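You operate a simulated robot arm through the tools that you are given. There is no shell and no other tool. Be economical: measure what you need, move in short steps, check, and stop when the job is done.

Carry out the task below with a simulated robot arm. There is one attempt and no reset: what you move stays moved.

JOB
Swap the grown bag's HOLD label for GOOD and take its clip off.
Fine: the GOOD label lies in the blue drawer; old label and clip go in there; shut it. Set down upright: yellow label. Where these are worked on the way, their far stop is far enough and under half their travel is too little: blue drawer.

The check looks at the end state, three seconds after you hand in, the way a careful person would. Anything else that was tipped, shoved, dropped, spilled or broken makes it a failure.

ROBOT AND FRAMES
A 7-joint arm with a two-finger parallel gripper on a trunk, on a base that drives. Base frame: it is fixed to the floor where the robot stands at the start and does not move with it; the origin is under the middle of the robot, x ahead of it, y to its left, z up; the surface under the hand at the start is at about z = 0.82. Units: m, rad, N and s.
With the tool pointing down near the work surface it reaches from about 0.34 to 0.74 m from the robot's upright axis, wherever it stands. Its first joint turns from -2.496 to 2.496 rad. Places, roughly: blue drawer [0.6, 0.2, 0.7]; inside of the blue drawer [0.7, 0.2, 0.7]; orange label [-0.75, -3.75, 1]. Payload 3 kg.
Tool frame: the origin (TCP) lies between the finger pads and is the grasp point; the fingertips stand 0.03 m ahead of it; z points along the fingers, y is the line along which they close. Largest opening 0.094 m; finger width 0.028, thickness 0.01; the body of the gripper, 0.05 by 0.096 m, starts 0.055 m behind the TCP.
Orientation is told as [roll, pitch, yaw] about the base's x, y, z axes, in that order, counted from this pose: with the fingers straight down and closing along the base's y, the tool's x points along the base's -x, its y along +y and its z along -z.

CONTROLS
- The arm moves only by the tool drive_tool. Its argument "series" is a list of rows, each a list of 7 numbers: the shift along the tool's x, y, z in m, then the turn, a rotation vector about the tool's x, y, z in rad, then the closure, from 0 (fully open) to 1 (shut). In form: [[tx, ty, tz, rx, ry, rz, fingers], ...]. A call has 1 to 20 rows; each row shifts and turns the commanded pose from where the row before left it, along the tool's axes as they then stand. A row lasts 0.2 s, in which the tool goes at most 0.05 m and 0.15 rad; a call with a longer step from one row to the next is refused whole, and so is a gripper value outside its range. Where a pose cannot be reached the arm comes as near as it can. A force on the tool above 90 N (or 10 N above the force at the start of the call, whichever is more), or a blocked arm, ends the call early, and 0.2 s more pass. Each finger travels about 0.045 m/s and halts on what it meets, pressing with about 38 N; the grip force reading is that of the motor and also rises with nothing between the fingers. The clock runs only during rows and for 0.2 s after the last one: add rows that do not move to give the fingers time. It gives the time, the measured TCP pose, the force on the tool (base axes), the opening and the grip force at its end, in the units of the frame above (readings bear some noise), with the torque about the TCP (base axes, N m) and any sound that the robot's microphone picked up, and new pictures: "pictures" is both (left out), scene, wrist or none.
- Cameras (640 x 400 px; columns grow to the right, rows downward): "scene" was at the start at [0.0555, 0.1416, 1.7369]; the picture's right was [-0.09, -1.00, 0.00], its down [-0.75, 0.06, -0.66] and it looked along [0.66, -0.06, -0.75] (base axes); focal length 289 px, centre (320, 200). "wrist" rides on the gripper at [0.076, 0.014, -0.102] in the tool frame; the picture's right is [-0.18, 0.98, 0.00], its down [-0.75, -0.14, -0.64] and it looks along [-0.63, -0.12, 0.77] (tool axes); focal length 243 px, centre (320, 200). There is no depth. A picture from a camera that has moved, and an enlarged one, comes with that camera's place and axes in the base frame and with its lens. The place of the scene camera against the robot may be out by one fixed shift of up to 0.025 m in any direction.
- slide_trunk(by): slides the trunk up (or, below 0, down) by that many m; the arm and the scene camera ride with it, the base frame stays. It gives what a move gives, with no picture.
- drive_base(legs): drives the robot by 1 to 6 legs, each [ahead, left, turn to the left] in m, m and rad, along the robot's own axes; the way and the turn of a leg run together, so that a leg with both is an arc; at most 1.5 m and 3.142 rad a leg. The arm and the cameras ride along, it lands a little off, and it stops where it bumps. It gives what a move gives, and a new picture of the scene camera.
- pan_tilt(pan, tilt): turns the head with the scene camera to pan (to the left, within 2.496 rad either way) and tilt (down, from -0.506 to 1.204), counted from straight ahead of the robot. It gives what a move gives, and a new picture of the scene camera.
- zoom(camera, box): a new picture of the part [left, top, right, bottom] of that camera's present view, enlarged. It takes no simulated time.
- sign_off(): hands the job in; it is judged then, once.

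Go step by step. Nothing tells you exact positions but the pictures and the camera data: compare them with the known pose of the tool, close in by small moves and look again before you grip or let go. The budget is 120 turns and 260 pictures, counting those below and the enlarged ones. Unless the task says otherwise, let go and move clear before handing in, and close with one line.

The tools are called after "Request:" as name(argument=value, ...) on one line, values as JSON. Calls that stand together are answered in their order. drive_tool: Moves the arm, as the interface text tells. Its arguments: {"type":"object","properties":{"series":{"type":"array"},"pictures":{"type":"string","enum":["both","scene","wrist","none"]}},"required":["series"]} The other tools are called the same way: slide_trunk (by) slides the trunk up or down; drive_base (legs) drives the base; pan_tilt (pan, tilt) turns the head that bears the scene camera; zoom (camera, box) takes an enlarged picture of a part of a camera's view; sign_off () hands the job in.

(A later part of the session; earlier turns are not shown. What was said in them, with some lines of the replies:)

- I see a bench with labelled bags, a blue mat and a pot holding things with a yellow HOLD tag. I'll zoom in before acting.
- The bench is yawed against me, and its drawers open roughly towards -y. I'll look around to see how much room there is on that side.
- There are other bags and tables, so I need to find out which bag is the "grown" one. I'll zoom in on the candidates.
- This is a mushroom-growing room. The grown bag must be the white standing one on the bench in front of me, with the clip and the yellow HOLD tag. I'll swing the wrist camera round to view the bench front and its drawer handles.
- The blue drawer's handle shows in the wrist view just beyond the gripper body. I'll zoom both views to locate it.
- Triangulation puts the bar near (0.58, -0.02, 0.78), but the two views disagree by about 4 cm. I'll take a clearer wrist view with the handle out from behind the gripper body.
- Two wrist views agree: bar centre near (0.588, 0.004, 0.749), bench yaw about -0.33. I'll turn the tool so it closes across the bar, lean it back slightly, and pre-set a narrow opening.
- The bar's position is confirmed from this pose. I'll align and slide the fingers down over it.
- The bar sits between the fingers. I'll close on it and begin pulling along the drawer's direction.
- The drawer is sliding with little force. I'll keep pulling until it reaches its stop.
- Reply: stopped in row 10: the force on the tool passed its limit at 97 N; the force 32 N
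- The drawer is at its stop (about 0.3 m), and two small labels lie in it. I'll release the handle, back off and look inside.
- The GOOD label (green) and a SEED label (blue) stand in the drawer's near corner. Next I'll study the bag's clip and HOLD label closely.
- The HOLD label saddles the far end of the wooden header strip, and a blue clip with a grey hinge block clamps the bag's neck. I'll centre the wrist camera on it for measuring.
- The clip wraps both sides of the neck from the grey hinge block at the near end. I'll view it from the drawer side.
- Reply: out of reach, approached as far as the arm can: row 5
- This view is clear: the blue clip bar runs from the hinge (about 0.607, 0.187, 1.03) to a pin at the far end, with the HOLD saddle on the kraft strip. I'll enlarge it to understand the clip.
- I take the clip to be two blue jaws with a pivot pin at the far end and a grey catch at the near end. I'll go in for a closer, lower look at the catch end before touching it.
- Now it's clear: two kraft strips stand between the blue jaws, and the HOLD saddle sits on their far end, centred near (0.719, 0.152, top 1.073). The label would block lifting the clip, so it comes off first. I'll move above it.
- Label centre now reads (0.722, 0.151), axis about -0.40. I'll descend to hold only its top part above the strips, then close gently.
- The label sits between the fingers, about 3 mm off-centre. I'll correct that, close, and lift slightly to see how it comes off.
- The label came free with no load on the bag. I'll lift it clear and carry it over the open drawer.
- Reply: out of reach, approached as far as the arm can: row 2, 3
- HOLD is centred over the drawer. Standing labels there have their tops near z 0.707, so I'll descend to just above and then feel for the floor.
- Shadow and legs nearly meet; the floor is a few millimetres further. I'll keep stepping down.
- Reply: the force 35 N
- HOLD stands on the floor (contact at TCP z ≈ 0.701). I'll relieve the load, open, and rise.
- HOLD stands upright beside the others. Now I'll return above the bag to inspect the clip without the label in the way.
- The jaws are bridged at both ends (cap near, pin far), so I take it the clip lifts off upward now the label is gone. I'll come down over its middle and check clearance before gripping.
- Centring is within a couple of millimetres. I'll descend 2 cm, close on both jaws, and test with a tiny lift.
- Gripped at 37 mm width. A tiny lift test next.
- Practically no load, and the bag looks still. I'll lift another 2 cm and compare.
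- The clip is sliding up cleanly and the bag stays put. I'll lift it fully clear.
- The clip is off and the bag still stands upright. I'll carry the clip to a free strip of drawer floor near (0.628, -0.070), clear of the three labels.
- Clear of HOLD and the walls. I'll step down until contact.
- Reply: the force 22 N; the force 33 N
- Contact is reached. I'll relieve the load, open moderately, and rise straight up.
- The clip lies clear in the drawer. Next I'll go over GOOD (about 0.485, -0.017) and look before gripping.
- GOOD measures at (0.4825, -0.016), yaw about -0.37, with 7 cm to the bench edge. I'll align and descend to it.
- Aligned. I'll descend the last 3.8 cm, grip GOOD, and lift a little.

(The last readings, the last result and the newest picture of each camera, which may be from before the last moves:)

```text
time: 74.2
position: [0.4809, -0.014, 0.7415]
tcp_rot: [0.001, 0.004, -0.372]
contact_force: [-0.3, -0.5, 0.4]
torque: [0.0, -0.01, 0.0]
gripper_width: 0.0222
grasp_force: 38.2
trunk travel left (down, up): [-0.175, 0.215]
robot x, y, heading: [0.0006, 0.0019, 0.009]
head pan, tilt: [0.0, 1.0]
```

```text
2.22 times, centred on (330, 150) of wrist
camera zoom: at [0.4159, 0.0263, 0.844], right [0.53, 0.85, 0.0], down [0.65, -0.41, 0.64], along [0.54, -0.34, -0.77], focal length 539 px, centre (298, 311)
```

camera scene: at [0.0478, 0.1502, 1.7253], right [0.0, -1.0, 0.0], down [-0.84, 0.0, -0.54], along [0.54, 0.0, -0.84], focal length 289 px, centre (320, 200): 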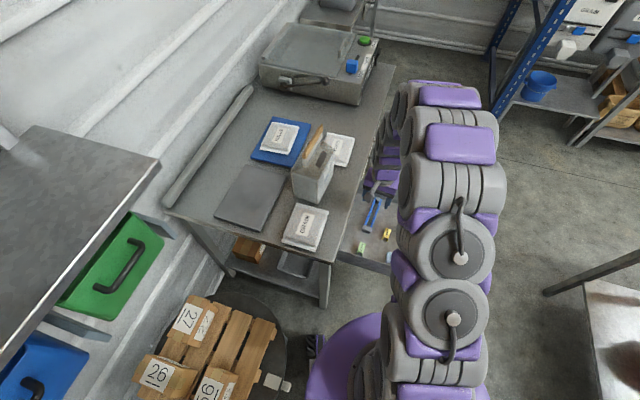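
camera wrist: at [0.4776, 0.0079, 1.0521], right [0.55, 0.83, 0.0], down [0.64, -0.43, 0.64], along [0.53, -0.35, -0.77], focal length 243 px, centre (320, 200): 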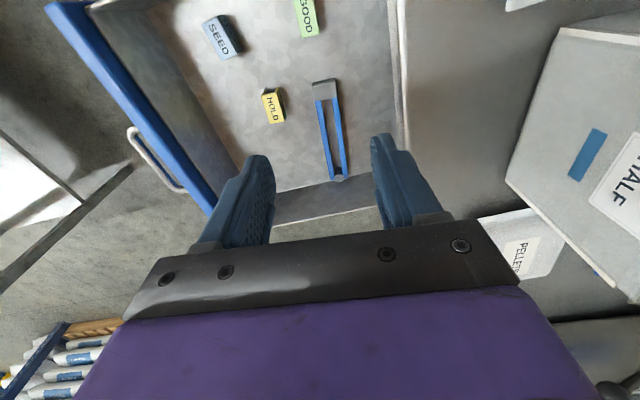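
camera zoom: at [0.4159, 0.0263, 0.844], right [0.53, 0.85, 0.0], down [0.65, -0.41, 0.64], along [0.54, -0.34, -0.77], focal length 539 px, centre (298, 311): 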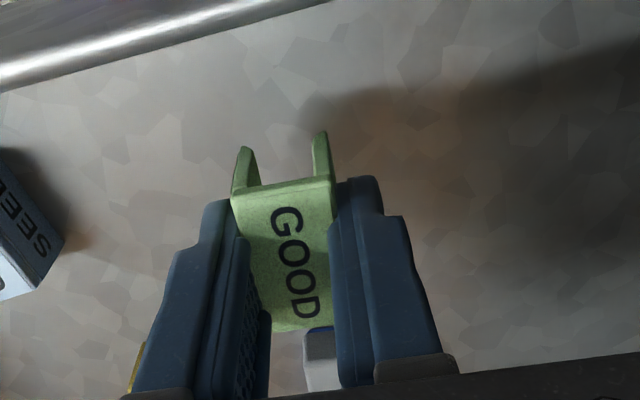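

GOOD is held just as HOLD was. I'll carry it to the exact pose where HOLD sat: TCP (0.7235, 0.146), seated at z about 1.085.

Request:
drive_tool(series=[[0, 0, -0.041, 0, 0, 0, 1], [0, 0, -0.041, 0, 0, 0, 1], [0, 0, -0.041, 0, 0, 0, 1], [0, 0, -0.041, 0, 0, 0, 1], [0, 0, -0.041, 0, 0, 0, 1], [0, 0, -0.041, 0, 0, 0, 1], [0, 0, -0.041, 0, 0, 0, 1], [0, 0, -0.041, 0, 0, 0, 1], [0, 0, -0.041, 0, 0, 0, 1], [0, 0, -0.041, 0, 0, 0.029, 1], [-0.0268, 0.0403, 0, 0, 0, 0, 1], [-0.0268, 0.0403, 0, 0, 0, 0, 1], [-0.0268, 0.0403, 0, 0, 0, 0, 1], [-0.0268, 0.0403, 0, 0, 0, 0, 1], [-0.0268, 0.0403, 0, 0, 0, 0, 1], [-0.0268, 0.0403, 0, 0, 0, 0, 1], [0, 0, 0, 0, 0, 0, 1]])

Request:
zoom(camera="wrist", box=[230, 60, 430, 240])

```text
time: 77.8
position: [0.7269, 0.1451, 1.1543]
tcp_rot: [-0.001, 0.004, -0.4]
contact_force: [0.2, 0.1, 1.5]
torque: [0.02, -0.03, 0.0]
gripper_width: 0.0221
grasp_force: 37.5
trunk travel left (down, up): [-0.175, 0.215]
robot x, y, heading: [0.001, 0.0018, 0.004]
head pan, tilt: [0.0, 1.0]
camera scene: at [0.0458, 0.154, 1.7253], right [0.0, -1.0, 0.0], down [-0.84, 0.0, -0.54], along [0.54, 0.0, -0.84], focal length 289 px, centre (320, 200)
camera wrist: at [0.6623, 0.1869, 1.2571], right [0.55, 0.83, 0.0], down [0.64, -0.42, 0.64], along [0.53, -0.35, -0.77], focal length 243 px, centre (320, 200)
```

scene: 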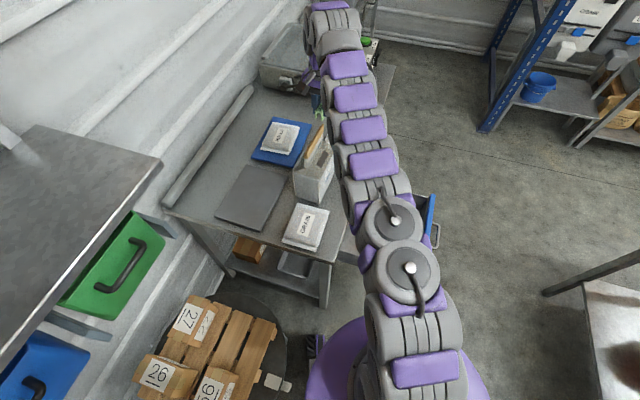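
wrist: 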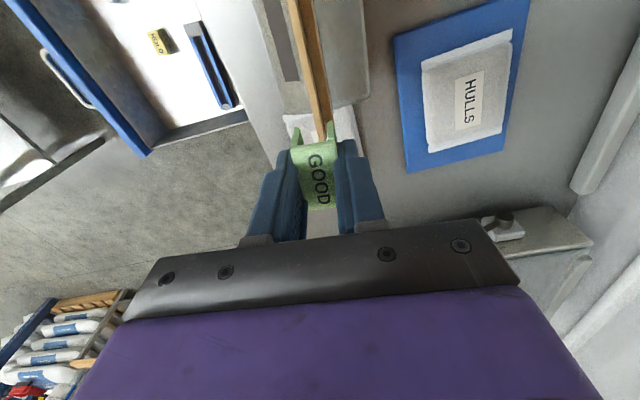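

```text
2.22 times, centred on (330, 150) of wrist
camera zoom: at [0.6623, 0.1869, 1.2571], right [0.55, 0.83, 0.0], down [0.64, -0.42, 0.64], along [0.53, -0.35, -0.77], focal length 539 px, centre (298, 311)
```

zoom: 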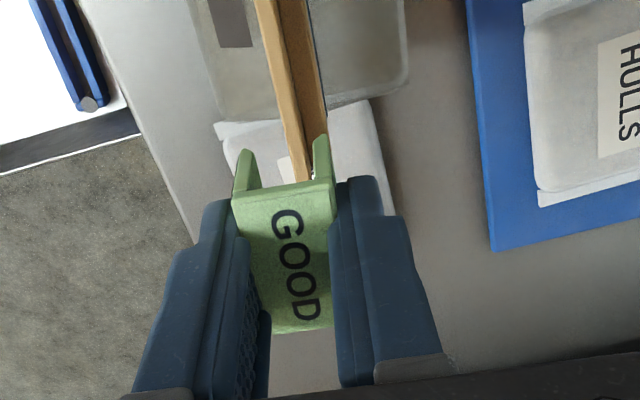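

The strips line up with the label within about a millimetre in position and angle. I'll nudge back 4 mm along the strip and descend to just above it.

Request:
drive_tool(series=[[0.0037, 0, 0.02, 0, 0, 0, 1], [0, 0, 0.02, 0, 0, 0, 1], [0, 0, 0.009, 0, 0, 0, 1], [0, 0, 0, 0, 0, 0, 1]], pictures="none")

Request:
zoom(camera="wrist", box=[250, 60, 390, 200])

```text
time: 78.8
position: [0.7227, 0.1451, 1.1014]
tcp_rot: [0.002, 0.002, -0.4]
contact_force: [-0.1, 0.4, -0.3]
torque: [-0.01, -0.02, 0.01]
gripper_width: 0.0221
grasp_force: 37.7
trunk travel left (down, up): [-0.175, 0.215]
robot x, y, heading: [-0.0016, 0.0015, -0.001]
head pan, tilt: [0.0, 1.0]
```

```text
2.86 times, centred on (320, 130) of wrist
camera zoom: at [0.6587, 0.1874, 1.2052], right [0.55, 0.83, 0.0], down [0.64, -0.43, 0.64], along [0.53, -0.35, -0.77], focal length 693 px, centre (320, 400)
```

zoom: 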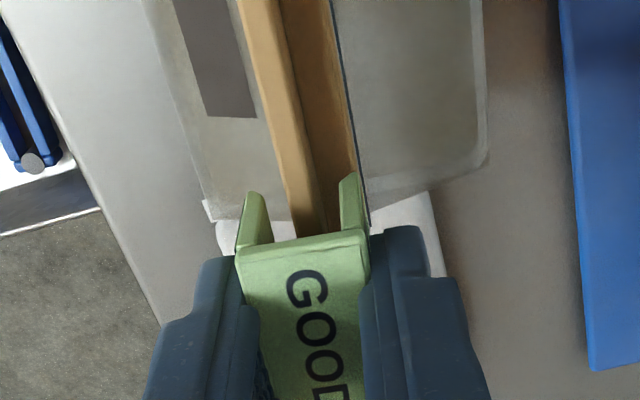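

The legs seem 2–3 mm left of the strips. I'll take a tighter zoom before committing.

Request:
zoom(camera="wrist", box=[290, 90, 350, 150])

```text
6.67 times, centred on (320, 120) of wrist
camera zoom: at [0.6587, 0.1874, 1.2052], right [0.55, 0.83, 0.0], down [0.64, -0.43, 0.64], along [0.53, -0.35, -0.77], focal length 1618 px, centre (320, 733)
```

zoom: 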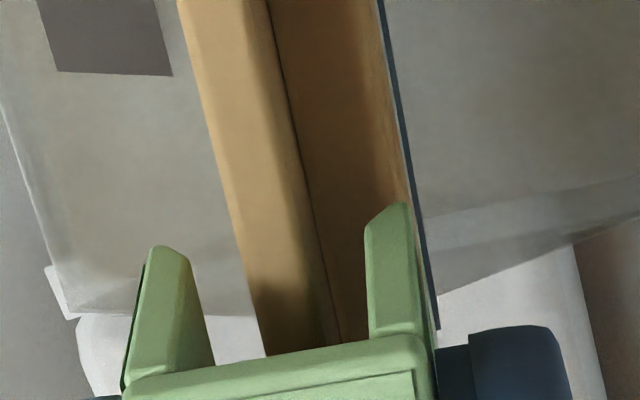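

Measured carefully, the strips are about 2.5 mm to the tool's +y and the gap is a close fit. I'll shift by that and recheck.

Request:
drive_tool(series=[[0, 0.0025, 0, 0, 0, 0, 1], [0, 0, 0.003, 0, 0, 0, 1], [0, 0, 0, 0, 0, 0, 1]], pictures="none")

Request:
zoom(camera="wrist", box=[290, 90, 350, 150])

```text
time: 79.6
position: [0.7244, 0.1478, 1.0978]
tcp_rot: [0.001, 0.003, -0.401]
contact_force: [0.2, 0.2, -0.3]
torque: [-0.01, -0.03, 0.0]
gripper_width: 0.0224
grasp_force: 38.5
trunk travel left (down, up): [-0.175, 0.215]
robot x, y, heading: [-0.003, 0.0024, -0.0]
head pan, tilt: [0.0, 1.0]
```

```text
6.67 times, centred on (320, 120) of wrist
camera zoom: at [0.6596, 0.19, 1.2017], right [0.55, 0.83, 0.0], down [0.64, -0.43, 0.64], along [0.53, -0.35, -0.77], focal length 1618 px, centre (320, 733)
```

zoom: 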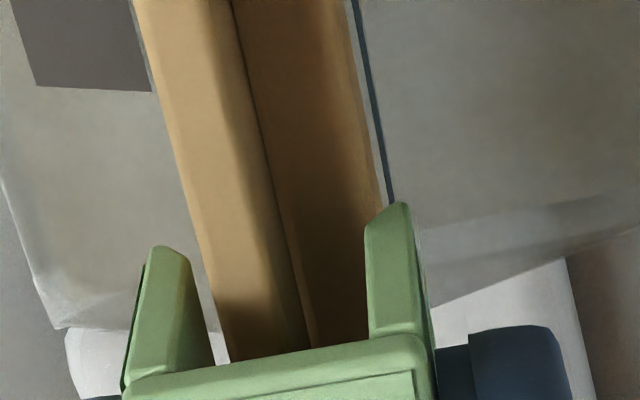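

Request:
drive_tool(series=[[0, 0.0007, 0.003, 0, 0, 0, 1], [0, 0, 0.002, 0, 0, 0, 1], [0, 0, 0, 0, 0, 0, 1]], pictures="none")

Request:
zoom(camera="wrist", box=[290, 90, 350, 150])

```text
time: 80.4
position: [0.7232, 0.1491, 1.093]
tcp_rot: [0.002, 0.004, -0.399]
contact_force: [0.5, 0.5, -0.2]
torque: [0.0, -0.02, -0.02]
gripper_width: 0.0222
grasp_force: 37.7
trunk travel left (down, up): [-0.175, 0.215]
robot x, y, heading: [-0.0003, 0.0044, 0.002]
head pan, tilt: [0.0, 1.0]
```

```text
6.67 times, centred on (320, 120) of wrist
camera zoom: at [0.6593, 0.1912, 1.1963], right [0.55, 0.83, 0.0], down [0.64, -0.43, 0.64], along [0.53, -0.35, -0.77], focal length 1618 px, centre (320, 733)
```

zoom: 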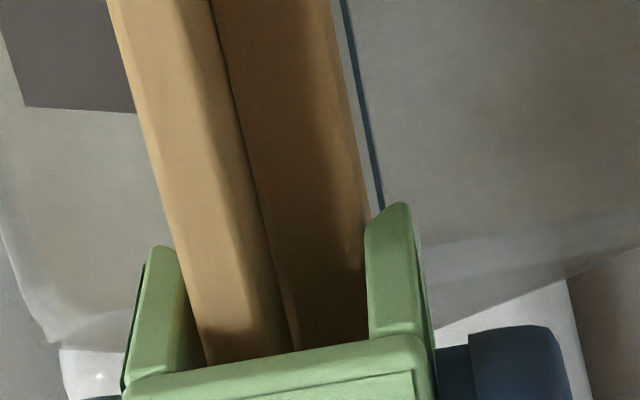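

The strips now sit between the legs with no force. I'll keep lowering to the seated height.

Request:
drive_tool(series=[[0, 0, 0.003, 0, 0, 0, 1], [0, 0, 0, 0, 0, 0, 1]], pictures="none")

Request:
drive_tool(series=[[0, 0, 0.003, 0, 0, 0, 1], [0, 0, 0, 0, 0, 0, 1]], pictures="none")

Request:
zoom(camera="wrist", box=[290, 90, 350, 150])

```text
time: 81.0
position: [0.7241, 0.1488, 1.0893]
tcp_rot: [0.003, 0.004, -0.4]
contact_force: [-0.4, 0.3, -0.4]
torque: [-0.01, -0.03, -0.01]
gripper_width: 0.022
grasp_force: 38.0
trunk travel left (down, up): [-0.175, 0.215]
robot x, y, heading: [-0.0007, 0.0033, 0.003]
head pan, tilt: [0.0, 1.0]
```

```text
time: 81.6
position: [0.7242, 0.1493, 1.0869]
tcp_rot: [0.001, 0.003, -0.4]
contact_force: [-0.4, 1.3, -0.1]
torque: [-0.01, 0.02, 0.05]
gripper_width: 0.0219
grasp_force: 37.6
trunk travel left (down, up): [-0.175, 0.215]
robot x, y, heading: [-0.002, 0.0033, 0.004]
head pan, tilt: [0.0, 1.0]
```

```text
6.67 times, centred on (320, 120) of wrist
camera zoom: at [0.6591, 0.1915, 1.1907], right [0.55, 0.83, 0.0], down [0.64, -0.43, 0.64], along [0.53, -0.35, -0.77], focal length 1618 px, centre (320, 733)
```

zoom: 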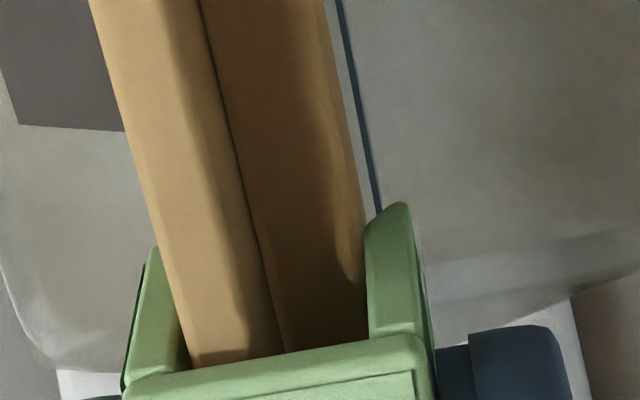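

Request:
drive_tool(series=[[0, -0.0003, 0.002, 0, 0, 0, 1], [0, 0, 0, 0, 0, 0, 1]], pictures="none")

Request:
drive_tool(series=[[0, 0, 0.002, 0, 0, 0, 1], [0, 0, 0, 0, 0, 0, 1]], pictures="none")

Request:
zoom(camera="wrist", box=[250, 90, 390, 210])

```text
time: 82.2
position: [0.7236, 0.1487, 1.0846]
tcp_rot: [0.004, 0.003, -0.401]
contact_force: [-0.3, -0.1, -0.1]
torque: [0.04, 0.02, -0.01]
gripper_width: 0.0222
grasp_force: 38.1
trunk travel left (down, up): [-0.175, 0.215]
robot x, y, heading: [-0.0, 0.0023, -0.001]
head pan, tilt: [0.0, 1.0]
```

```text
time: 82.8
position: [0.7218, 0.1488, 1.0848]
tcp_rot: [0.002, 0.004, -0.4]
contact_force: [0.7, 0.3, 7.7]
torque: [-0.01, 0.0, 0.01]
gripper_width: 0.0223
grasp_force: 38.0
trunk travel left (down, up): [-0.175, 0.215]
robot x, y, heading: [-0.0016, 0.0042, -0.002]
head pan, tilt: [0.0, 1.0]
```

```text
3.33 times, centred on (320, 150) of wrist
camera zoom: at [0.6583, 0.1911, 1.1877], right [0.55, 0.83, 0.0], down [0.64, -0.43, 0.64], along [0.53, -0.35, -0.77], focal length 809 px, centre (320, 367)
```

zoom: 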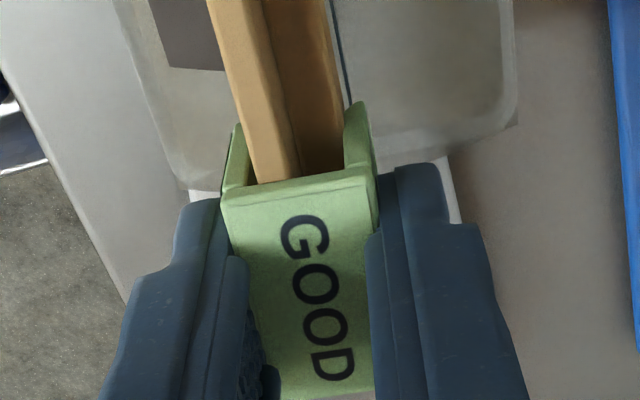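

GOOD is seated at the same height HOLD had (light contact, 1.085). I'll relieve, open, and rise.

Request:
drive_tool(series=[[0, 0, -0.0015, 0, 0, 0, 1], [0, 0, 0, 0, 0, 0, 0.6], [0, 0, 0, 0, 0, 0, 0.4], [0, 0, 0, 0, 0, 0, 0.35], [0, 0, -0.02, 0, 0, 0, 0.35], [0, 0, -0.03, 0, 0, 0, 0.35], [0, 0, -0.03, 0, 0, 0, 0.35], [0.03, -0.03, 0, 0, 0, 0, 0.35], [0.03, -0.03, 0, 0, 0, 0, 0.35], [0.03, -0.03, 0, 0, 0, 0, 0.35], [0, 0, 0, 0, 0, 0, 0.35]])

Request:
zoom(camera="scene", box=[260, 100, 380, 210])

```text
time: 85.2
position: [0.6024, 0.101, 1.1645]
tcp_rot: [0.001, 0.004, -0.4]
contact_force: [0.0, -0.3, 0.3]
torque: [-0.03, -0.01, 0.0]
gripper_width: 0.061
grasp_force: 0.1
out of reach, approached as far as the arm can: row 7
trunk travel left (down, up): [-0.175, 0.215]
robot x, y, heading: [0.001, 0.0011, 0.005]
head pan, tilt: [0.0, 1.0]
camera scene: at [0.0475, 0.1514, 1.7252], right [0.0, -1.0, 0.0], down [-0.84, 0.0, -0.54], along [0.54, 0.0, -0.84], focal length 289 px, centre (320, 200)
camera wrist: at [0.5377, 0.1436, 1.2687], right [0.55, 0.83, 0.0], down [0.64, -0.43, 0.64], along [0.53, -0.35, -0.77], focal length 243 px, centre (320, 200)
```

scene: 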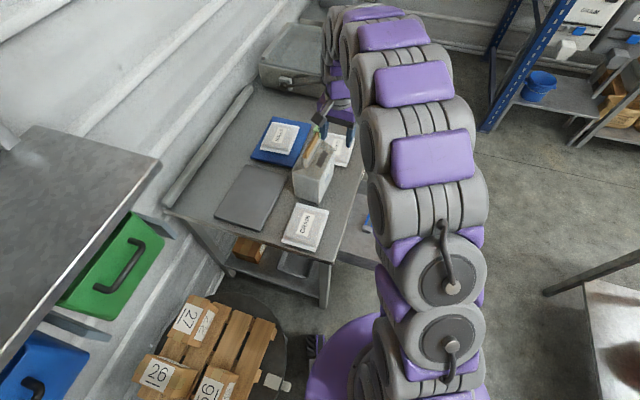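
wrist: 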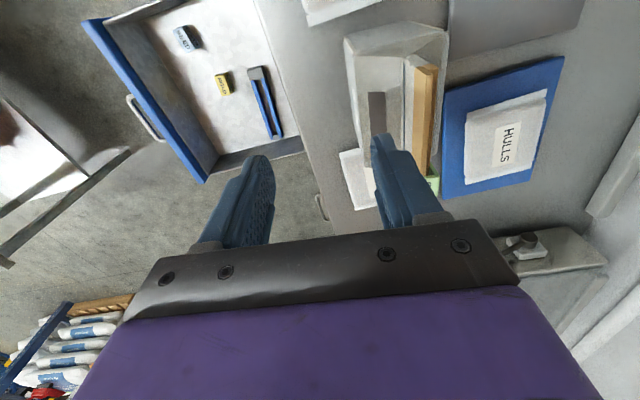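

```text
3.64 times, centred on (320, 155) of scene
camera zoom: at [0.0475, 0.1514, 1.7252], right [0.0, -1.0, 0.0], down [-0.84, 0.0, -0.54], along [0.54, 0.0, -0.84], focal length 1050 px, centre (320, 364)
```

zoom: 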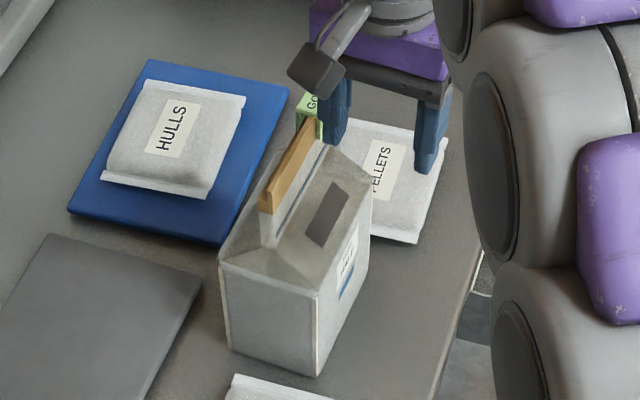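

GOOD is on the bag and the bag stands upright. Now I'll go back to the drawer handle to shut it.

Request:
drive_tool(series=[[-0.005, -0.0455, 0, 0, 0, 0, 0.68], [-0.005, -0.0455, 0, 0, 0, 0, 0.68], [-0.005, -0.0455, 0, 0, 0, 0, 0.68], [-0.005, -0.0455, 0.01, 0, 0, 0, 0.68], [-0.005, -0.0455, 0.01, 0, 0, 0, 0.68], [-0.005, -0.0455, 0.01, 0, 0, 0, 0.68], [-0.005, -0.0455, 0.01, 0, 0, 0, 0.68], [-0.005, -0.0455, 0.01, 0, 0, 0, 0.68], [-0.005, -0.0455, 0.01, 0, 0, 0, 0.68], [-0.005, -0.0455, 0.01, 0, 0, 0, 0.68], [0, 0, 0.04, 0, 0, -0.07, 0.68], [0, 0, 0.04, -0.117, 0, 0, 0.68], [0, 0, 0.04, -0.117, 0, 0, 0.68], [0, 0, 0.04, -0.117, 0, 0, 0.68], [0, 0, 0, 0, 0, 0, 0.68]], pictures="wrist")

```text
time: 88.4
position: [0.4756, -0.3271, 0.9331]
tcp_rot: [0.354, 0.003, -0.329]
contact_force: [0.5, -0.5, 0.3]
torque: [0.01, 0.03, 0.01]
gripper_width: 0.03
grasp_force: 0.0
trunk travel left (down, up): [-0.175, 0.215]
robot x, y, heading: [0.0008, 0.0034, 0.003]
head pan, tilt: [0.0, 1.0]
camera wrist: at [0.3963, -0.3235, 1.0341], right [0.47, 0.81, 0.34], down [0.6, -0.58, 0.55], along [0.65, -0.06, -0.76], focal length 243 px, centre (320, 200)
```

wrist: 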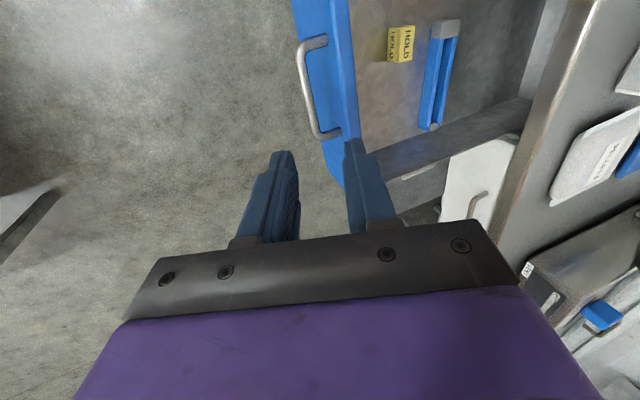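

Request:
drive_tool(series=[[0, -0.016, 0, 0, 0, 0, 0.68], [0, 0, 0.04, 0, 0, 0, 0.68], [0, 0, 0.04, 0, 0, 0, 0.68], [0, 0, 0.035, 0, 0, 0, 0.68], [0, 0, 0, 0, 0, 0, 0.68]], pictures="wrist")

```text
time: 89.6
position: [0.4845, -0.3043, 0.8204]
tcp_rot: [0.355, 0.003, -0.328]
contact_force: [-0.4, 0.4, 0.9]
torque: [-0.01, 0.01, -0.02]
gripper_width: 0.0305
grasp_force: 0.1
trunk travel left (down, up): [-0.175, 0.215]
robot x, y, heading: [0.0039, 0.0028, 0.001]
head pan, tilt: [0.0, 1.0]
camera wrist: at [0.4057, -0.3008, 0.9224], right [0.47, 0.81, 0.34], down [0.6, -0.58, 0.55], along [0.65, -0.06, -0.76], focal length 243 px, centre (320, 200)
```

wrist: 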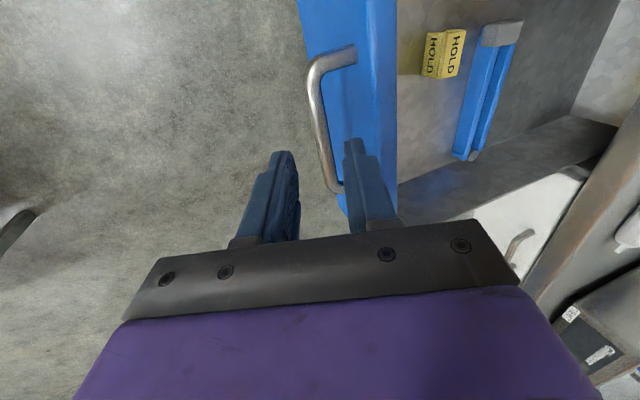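

Request:
drive_tool(series=[[0, 0.003, 0.02, 0, 0, 0, 0.68], [0, 0, 0.02, 0, 0, 0, 0.68], [0, 0, 0.014, 0, 0, 0, 0.68], [0, 0, 0, 0, 0, 0, 0.68]], pictures="wrist")

```text
time: 90.6
position: [0.4889, -0.2839, 0.7691]
tcp_rot: [0.354, 0.007, -0.329]
contact_force: [0.9, 0.5, -0.3]
torque: [0.01, -0.01, -0.01]
gripper_width: 0.0301
grasp_force: 0.1
trunk travel left (down, up): [-0.175, 0.215]
robot x, y, heading: [0.0022, -0.0012, -0.0]
head pan, tilt: [0.0, 1.0]
camera wrist: at [0.4103, -0.281, 0.8718], right [0.47, 0.81, 0.34], down [0.6, -0.58, 0.55], along [0.64, -0.06, -0.76], focal length 243 px, centre (320, 200)
```

wrist: 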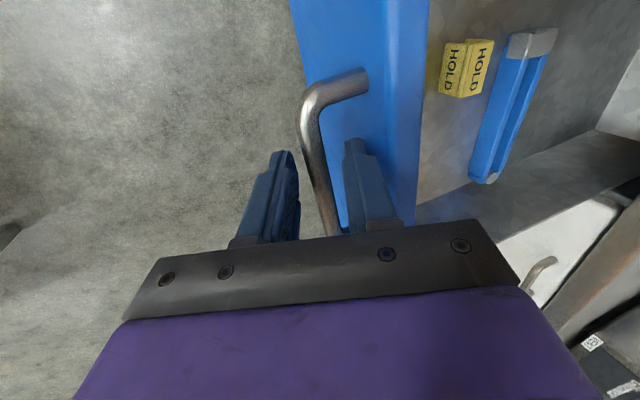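

The bar is between the fingers again. I'll grip it and push the drawer in smoothly and slowly so nothing inside tips.

Request:
drive_tool(series=[[0, 0, 0, 0, 0, 0, 1], [0, 0, 0, 0, 0, 0, 1], [0, 0, 0, 0, 0, 0, 1], [0, 0.005, 0.0018, 0, 0, 0, 1], [0, 0.0094, 0.0034, 0, 0, 0, 1], [0, 0.0141, 0.0051, 0, 0, 0, 1], [0, 0.0188, 0.0069, 0, 0, 0, 1], [0, 0.0188, 0.0069, 0, 0, 0, 1], [0, 0.0188, 0.0069, 0, 0, 0, 1], [0, 0.0188, 0.0069, 0, 0, 0, 1], [0, 0.0188, 0.0069, 0, 0, 0, 1], [0, 0.0188, 0.0069, 0, 0, 0, 1], [0, 0.0188, 0.0069, 0, 0, 0, 1], [0, 0.0188, 0.0069, 0, 0, 0, 1], [0, 0.0188, 0.0069, 0, 0, 0, 1], [0, 0.0188, 0.0069, 0, 0, 0, 1], [0, 0.0141, 0.0051, 0, 0, 0, 1], [0, 0.0094, 0.0034, 0, 0, 0, 1], [0, 0.005, 0.0018, 0, 0, 0, 1]])

```text
time: 94.6
position: [0.5725, -0.0346, 0.7718]
tcp_rot: [0.352, 0.004, -0.329]
contact_force: [-23.8, 7.8, -16.8]
torque: [0.0, 0.26, 1.41]
gripper_width: 0.0122
grasp_force: 45.2
trunk travel left (down, up): [-0.175, 0.215]
robot x, y, heading: [0.0051, 0.0001, 0.0]
head pan, tilt: [0.0, 1.0]
camera scene: at [0.0473, 0.1518, 1.7251], right [0.0, -1.0, 0.0], down [-0.84, 0.0, -0.54], along [0.54, 0.0, -0.84], focal length 289 px, centre (320, 200)
camera wrist: at [0.4943, -0.0308, 0.8733], right [0.47, 0.81, 0.34], down [0.6, -0.58, 0.55], along [0.64, -0.06, -0.76], focal length 243 px, centre (320, 200)
```

scene: 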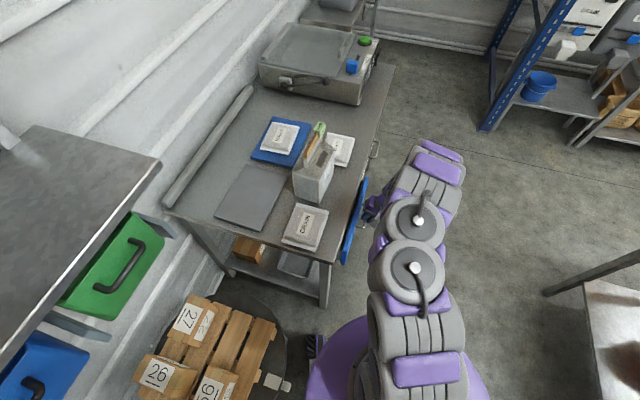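
wrist: 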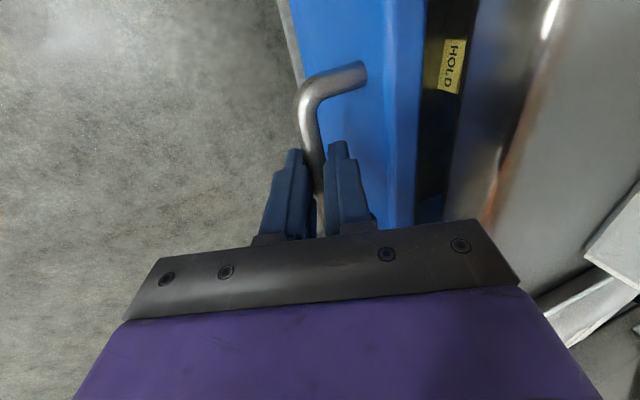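

About 4 cm remains. I'll relieve the sideways load slightly and push it home.

Request:
drive_tool(series=[[0.002, 0.0094, 0.0034, 0, 0, 0, 1], [0.001, 0.0094, 0.0034, 0, 0, 0, 1], [0, 0.0094, 0.0034, 0, 0, 0, 1], [0, 0.0075, 0.0027, 0, 0, 0, 1], [0, 0.004, 0.0014, 0, 0, 0, 1], [0, 0, 0, 0, 0, 0, 1]], pictures="wrist")

```text
time: 96.0
position: [0.5841, -0.0026, 0.7714]
tcp_rot: [0.354, 0.003, -0.335]
contact_force: [-20.3, -46.3, -17.7]
torque: [-0.57, 1.0, 1.64]
gripper_width: 0.0124
grasp_force: 44.9
trunk travel left (down, up): [-0.175, 0.215]
robot x, y, heading: [0.0003, 0.0016, 0.002]
head pan, tilt: [0.0, 1.0]
camera wrist: at [0.5049, 0.0017, 0.8735], right [0.48, 0.81, 0.34], down [0.6, -0.58, 0.55], along [0.64, -0.06, -0.76], focal length 243 px, centre (320, 200)
```

wrist: 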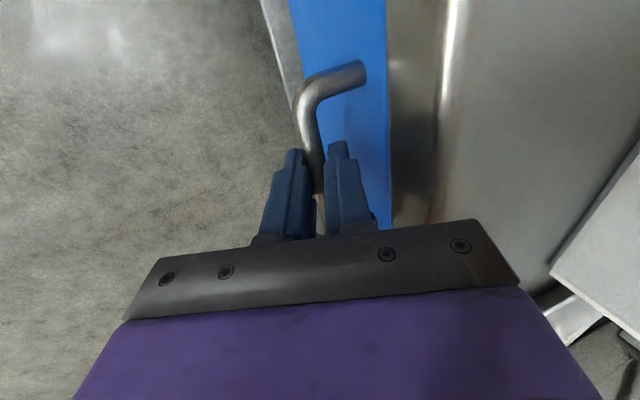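

The drawer is home against its stop, matching its original position. I'll relieve the push, release and back off.

Request:
drive_tool(series=[[0, -0.0035, -0.0013, 0, 0, 0, 1], [0, 0, 0, 0, 0, 0, 0.75], [0, 0, 0, 0, 0, 0, 0.68], [0, 0, -0.01, 0, 0, 0, 0.68], [0, 0, -0.03, 0, 0, 0, 0.68], [0, 0, -0.045, 0, 0, 0, 0.68], [0, 0, -0.045, 0, 0, 0, 0.68], [0, 0, -0.045, 0, 0, 0, 0.68], [0, 0, -0.045, 0, 0, 0, 0.68], [0, -0.03, -0.035, 0.117, 0, 0, 0.3], [0, -0.04, -0.02, 0.117, 0, 0, 0.3], [0, -0.045, 0, 0.117, 0, 0, 0.3], [0, -0.045, 0, 0, 0, 0, 0.3]])

Request:
zoom(camera="scene", box=[200, 90, 400, 290])

Request:
zoom(camera="scene", box=[280, 110, 370, 210])

```text
time: 98.8
position: [0.5023, -0.2384, 1.0061]
tcp_rot: [0.003, 0.003, -0.329]
contact_force: [0.1, 0.0, 0.7]
torque: [0.0, -0.01, 0.0]
gripper_width: 0.066
grasp_force: 0.0
trunk travel left (down, up): [-0.175, 0.215]
robot x, y, heading: [0.0015, 0.0049, 0.008]
head pan, tilt: [0.0, 1.0]
camera scene: at [0.0457, 0.1444, 1.7258], right [0.0, -1.0, 0.0], down [-0.84, 0.0, -0.54], along [0.54, 0.0, -0.84], focal length 289 px, centre (320, 200)
camera wrist: at [0.4354, -0.2011, 1.1096], right [0.49, 0.87, 0.0], down [0.67, -0.38, 0.64], along [0.56, -0.31, -0.77], focal length 243 px, centre (320, 200)
```

scene: 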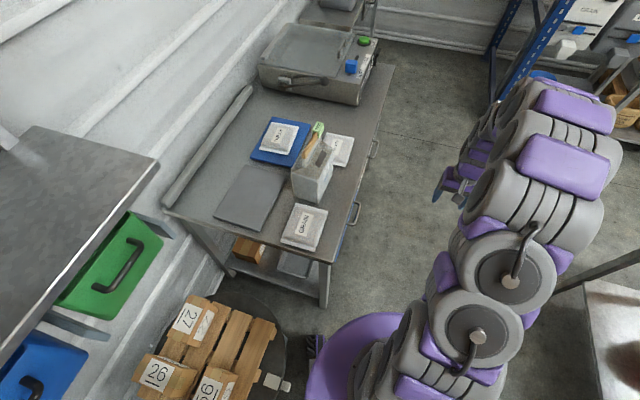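
wrist: 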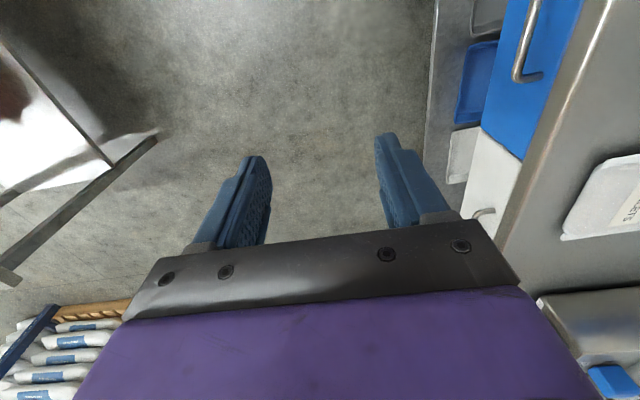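

```text
2.00 times, centred on (300, 190) of scene
camera zoom: at [0.0457, 0.1444, 1.7258], right [0.0, -1.0, 0.0], down [-0.84, 0.0, -0.54], along [0.54, 0.0, -0.84], focal length 578 px, centre (360, 220)
```

zoom: 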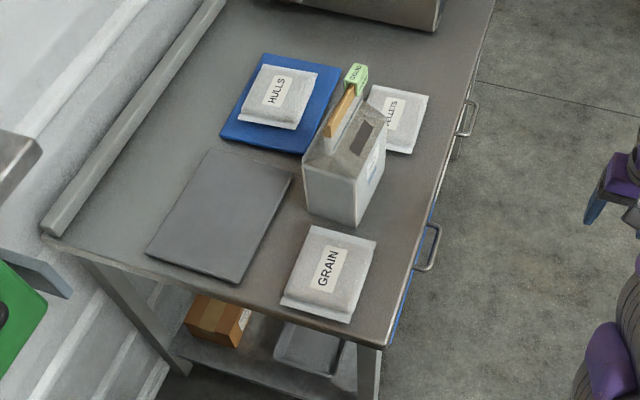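

```text
4.00 times, centred on (325, 160) of scene
camera zoom: at [0.0457, 0.1444, 1.7258], right [0.0, -1.0, 0.0], down [-0.84, 0.0, -0.54], along [0.54, 0.0, -0.84], focal length 1155 px, centre (300, 360)
```

zoom: 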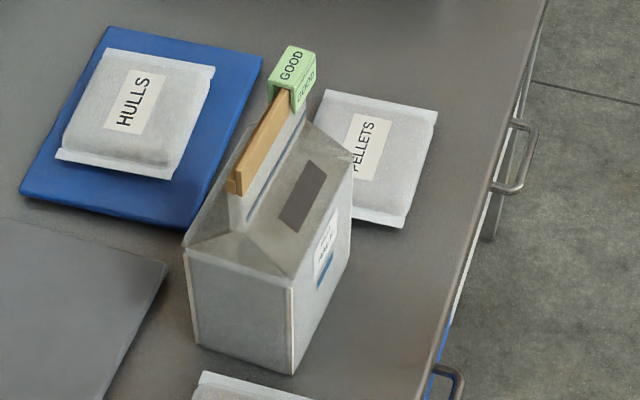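

The GOOD label is seated on the standing bag, the clip is off, and the drawer is shut with HOLD and the clip inside. HOLD was still upright when last seen, just before the drawer closed; the arm is clear, so I'm handing in.

Request:
sign_off()

```text
The job is handed in.
```

The grown bag now carries the GOOD label and its clip is off. The old HOLD label and the clip are in the shut blue drawer, with HOLD upright when last seen just before the drawer closed.
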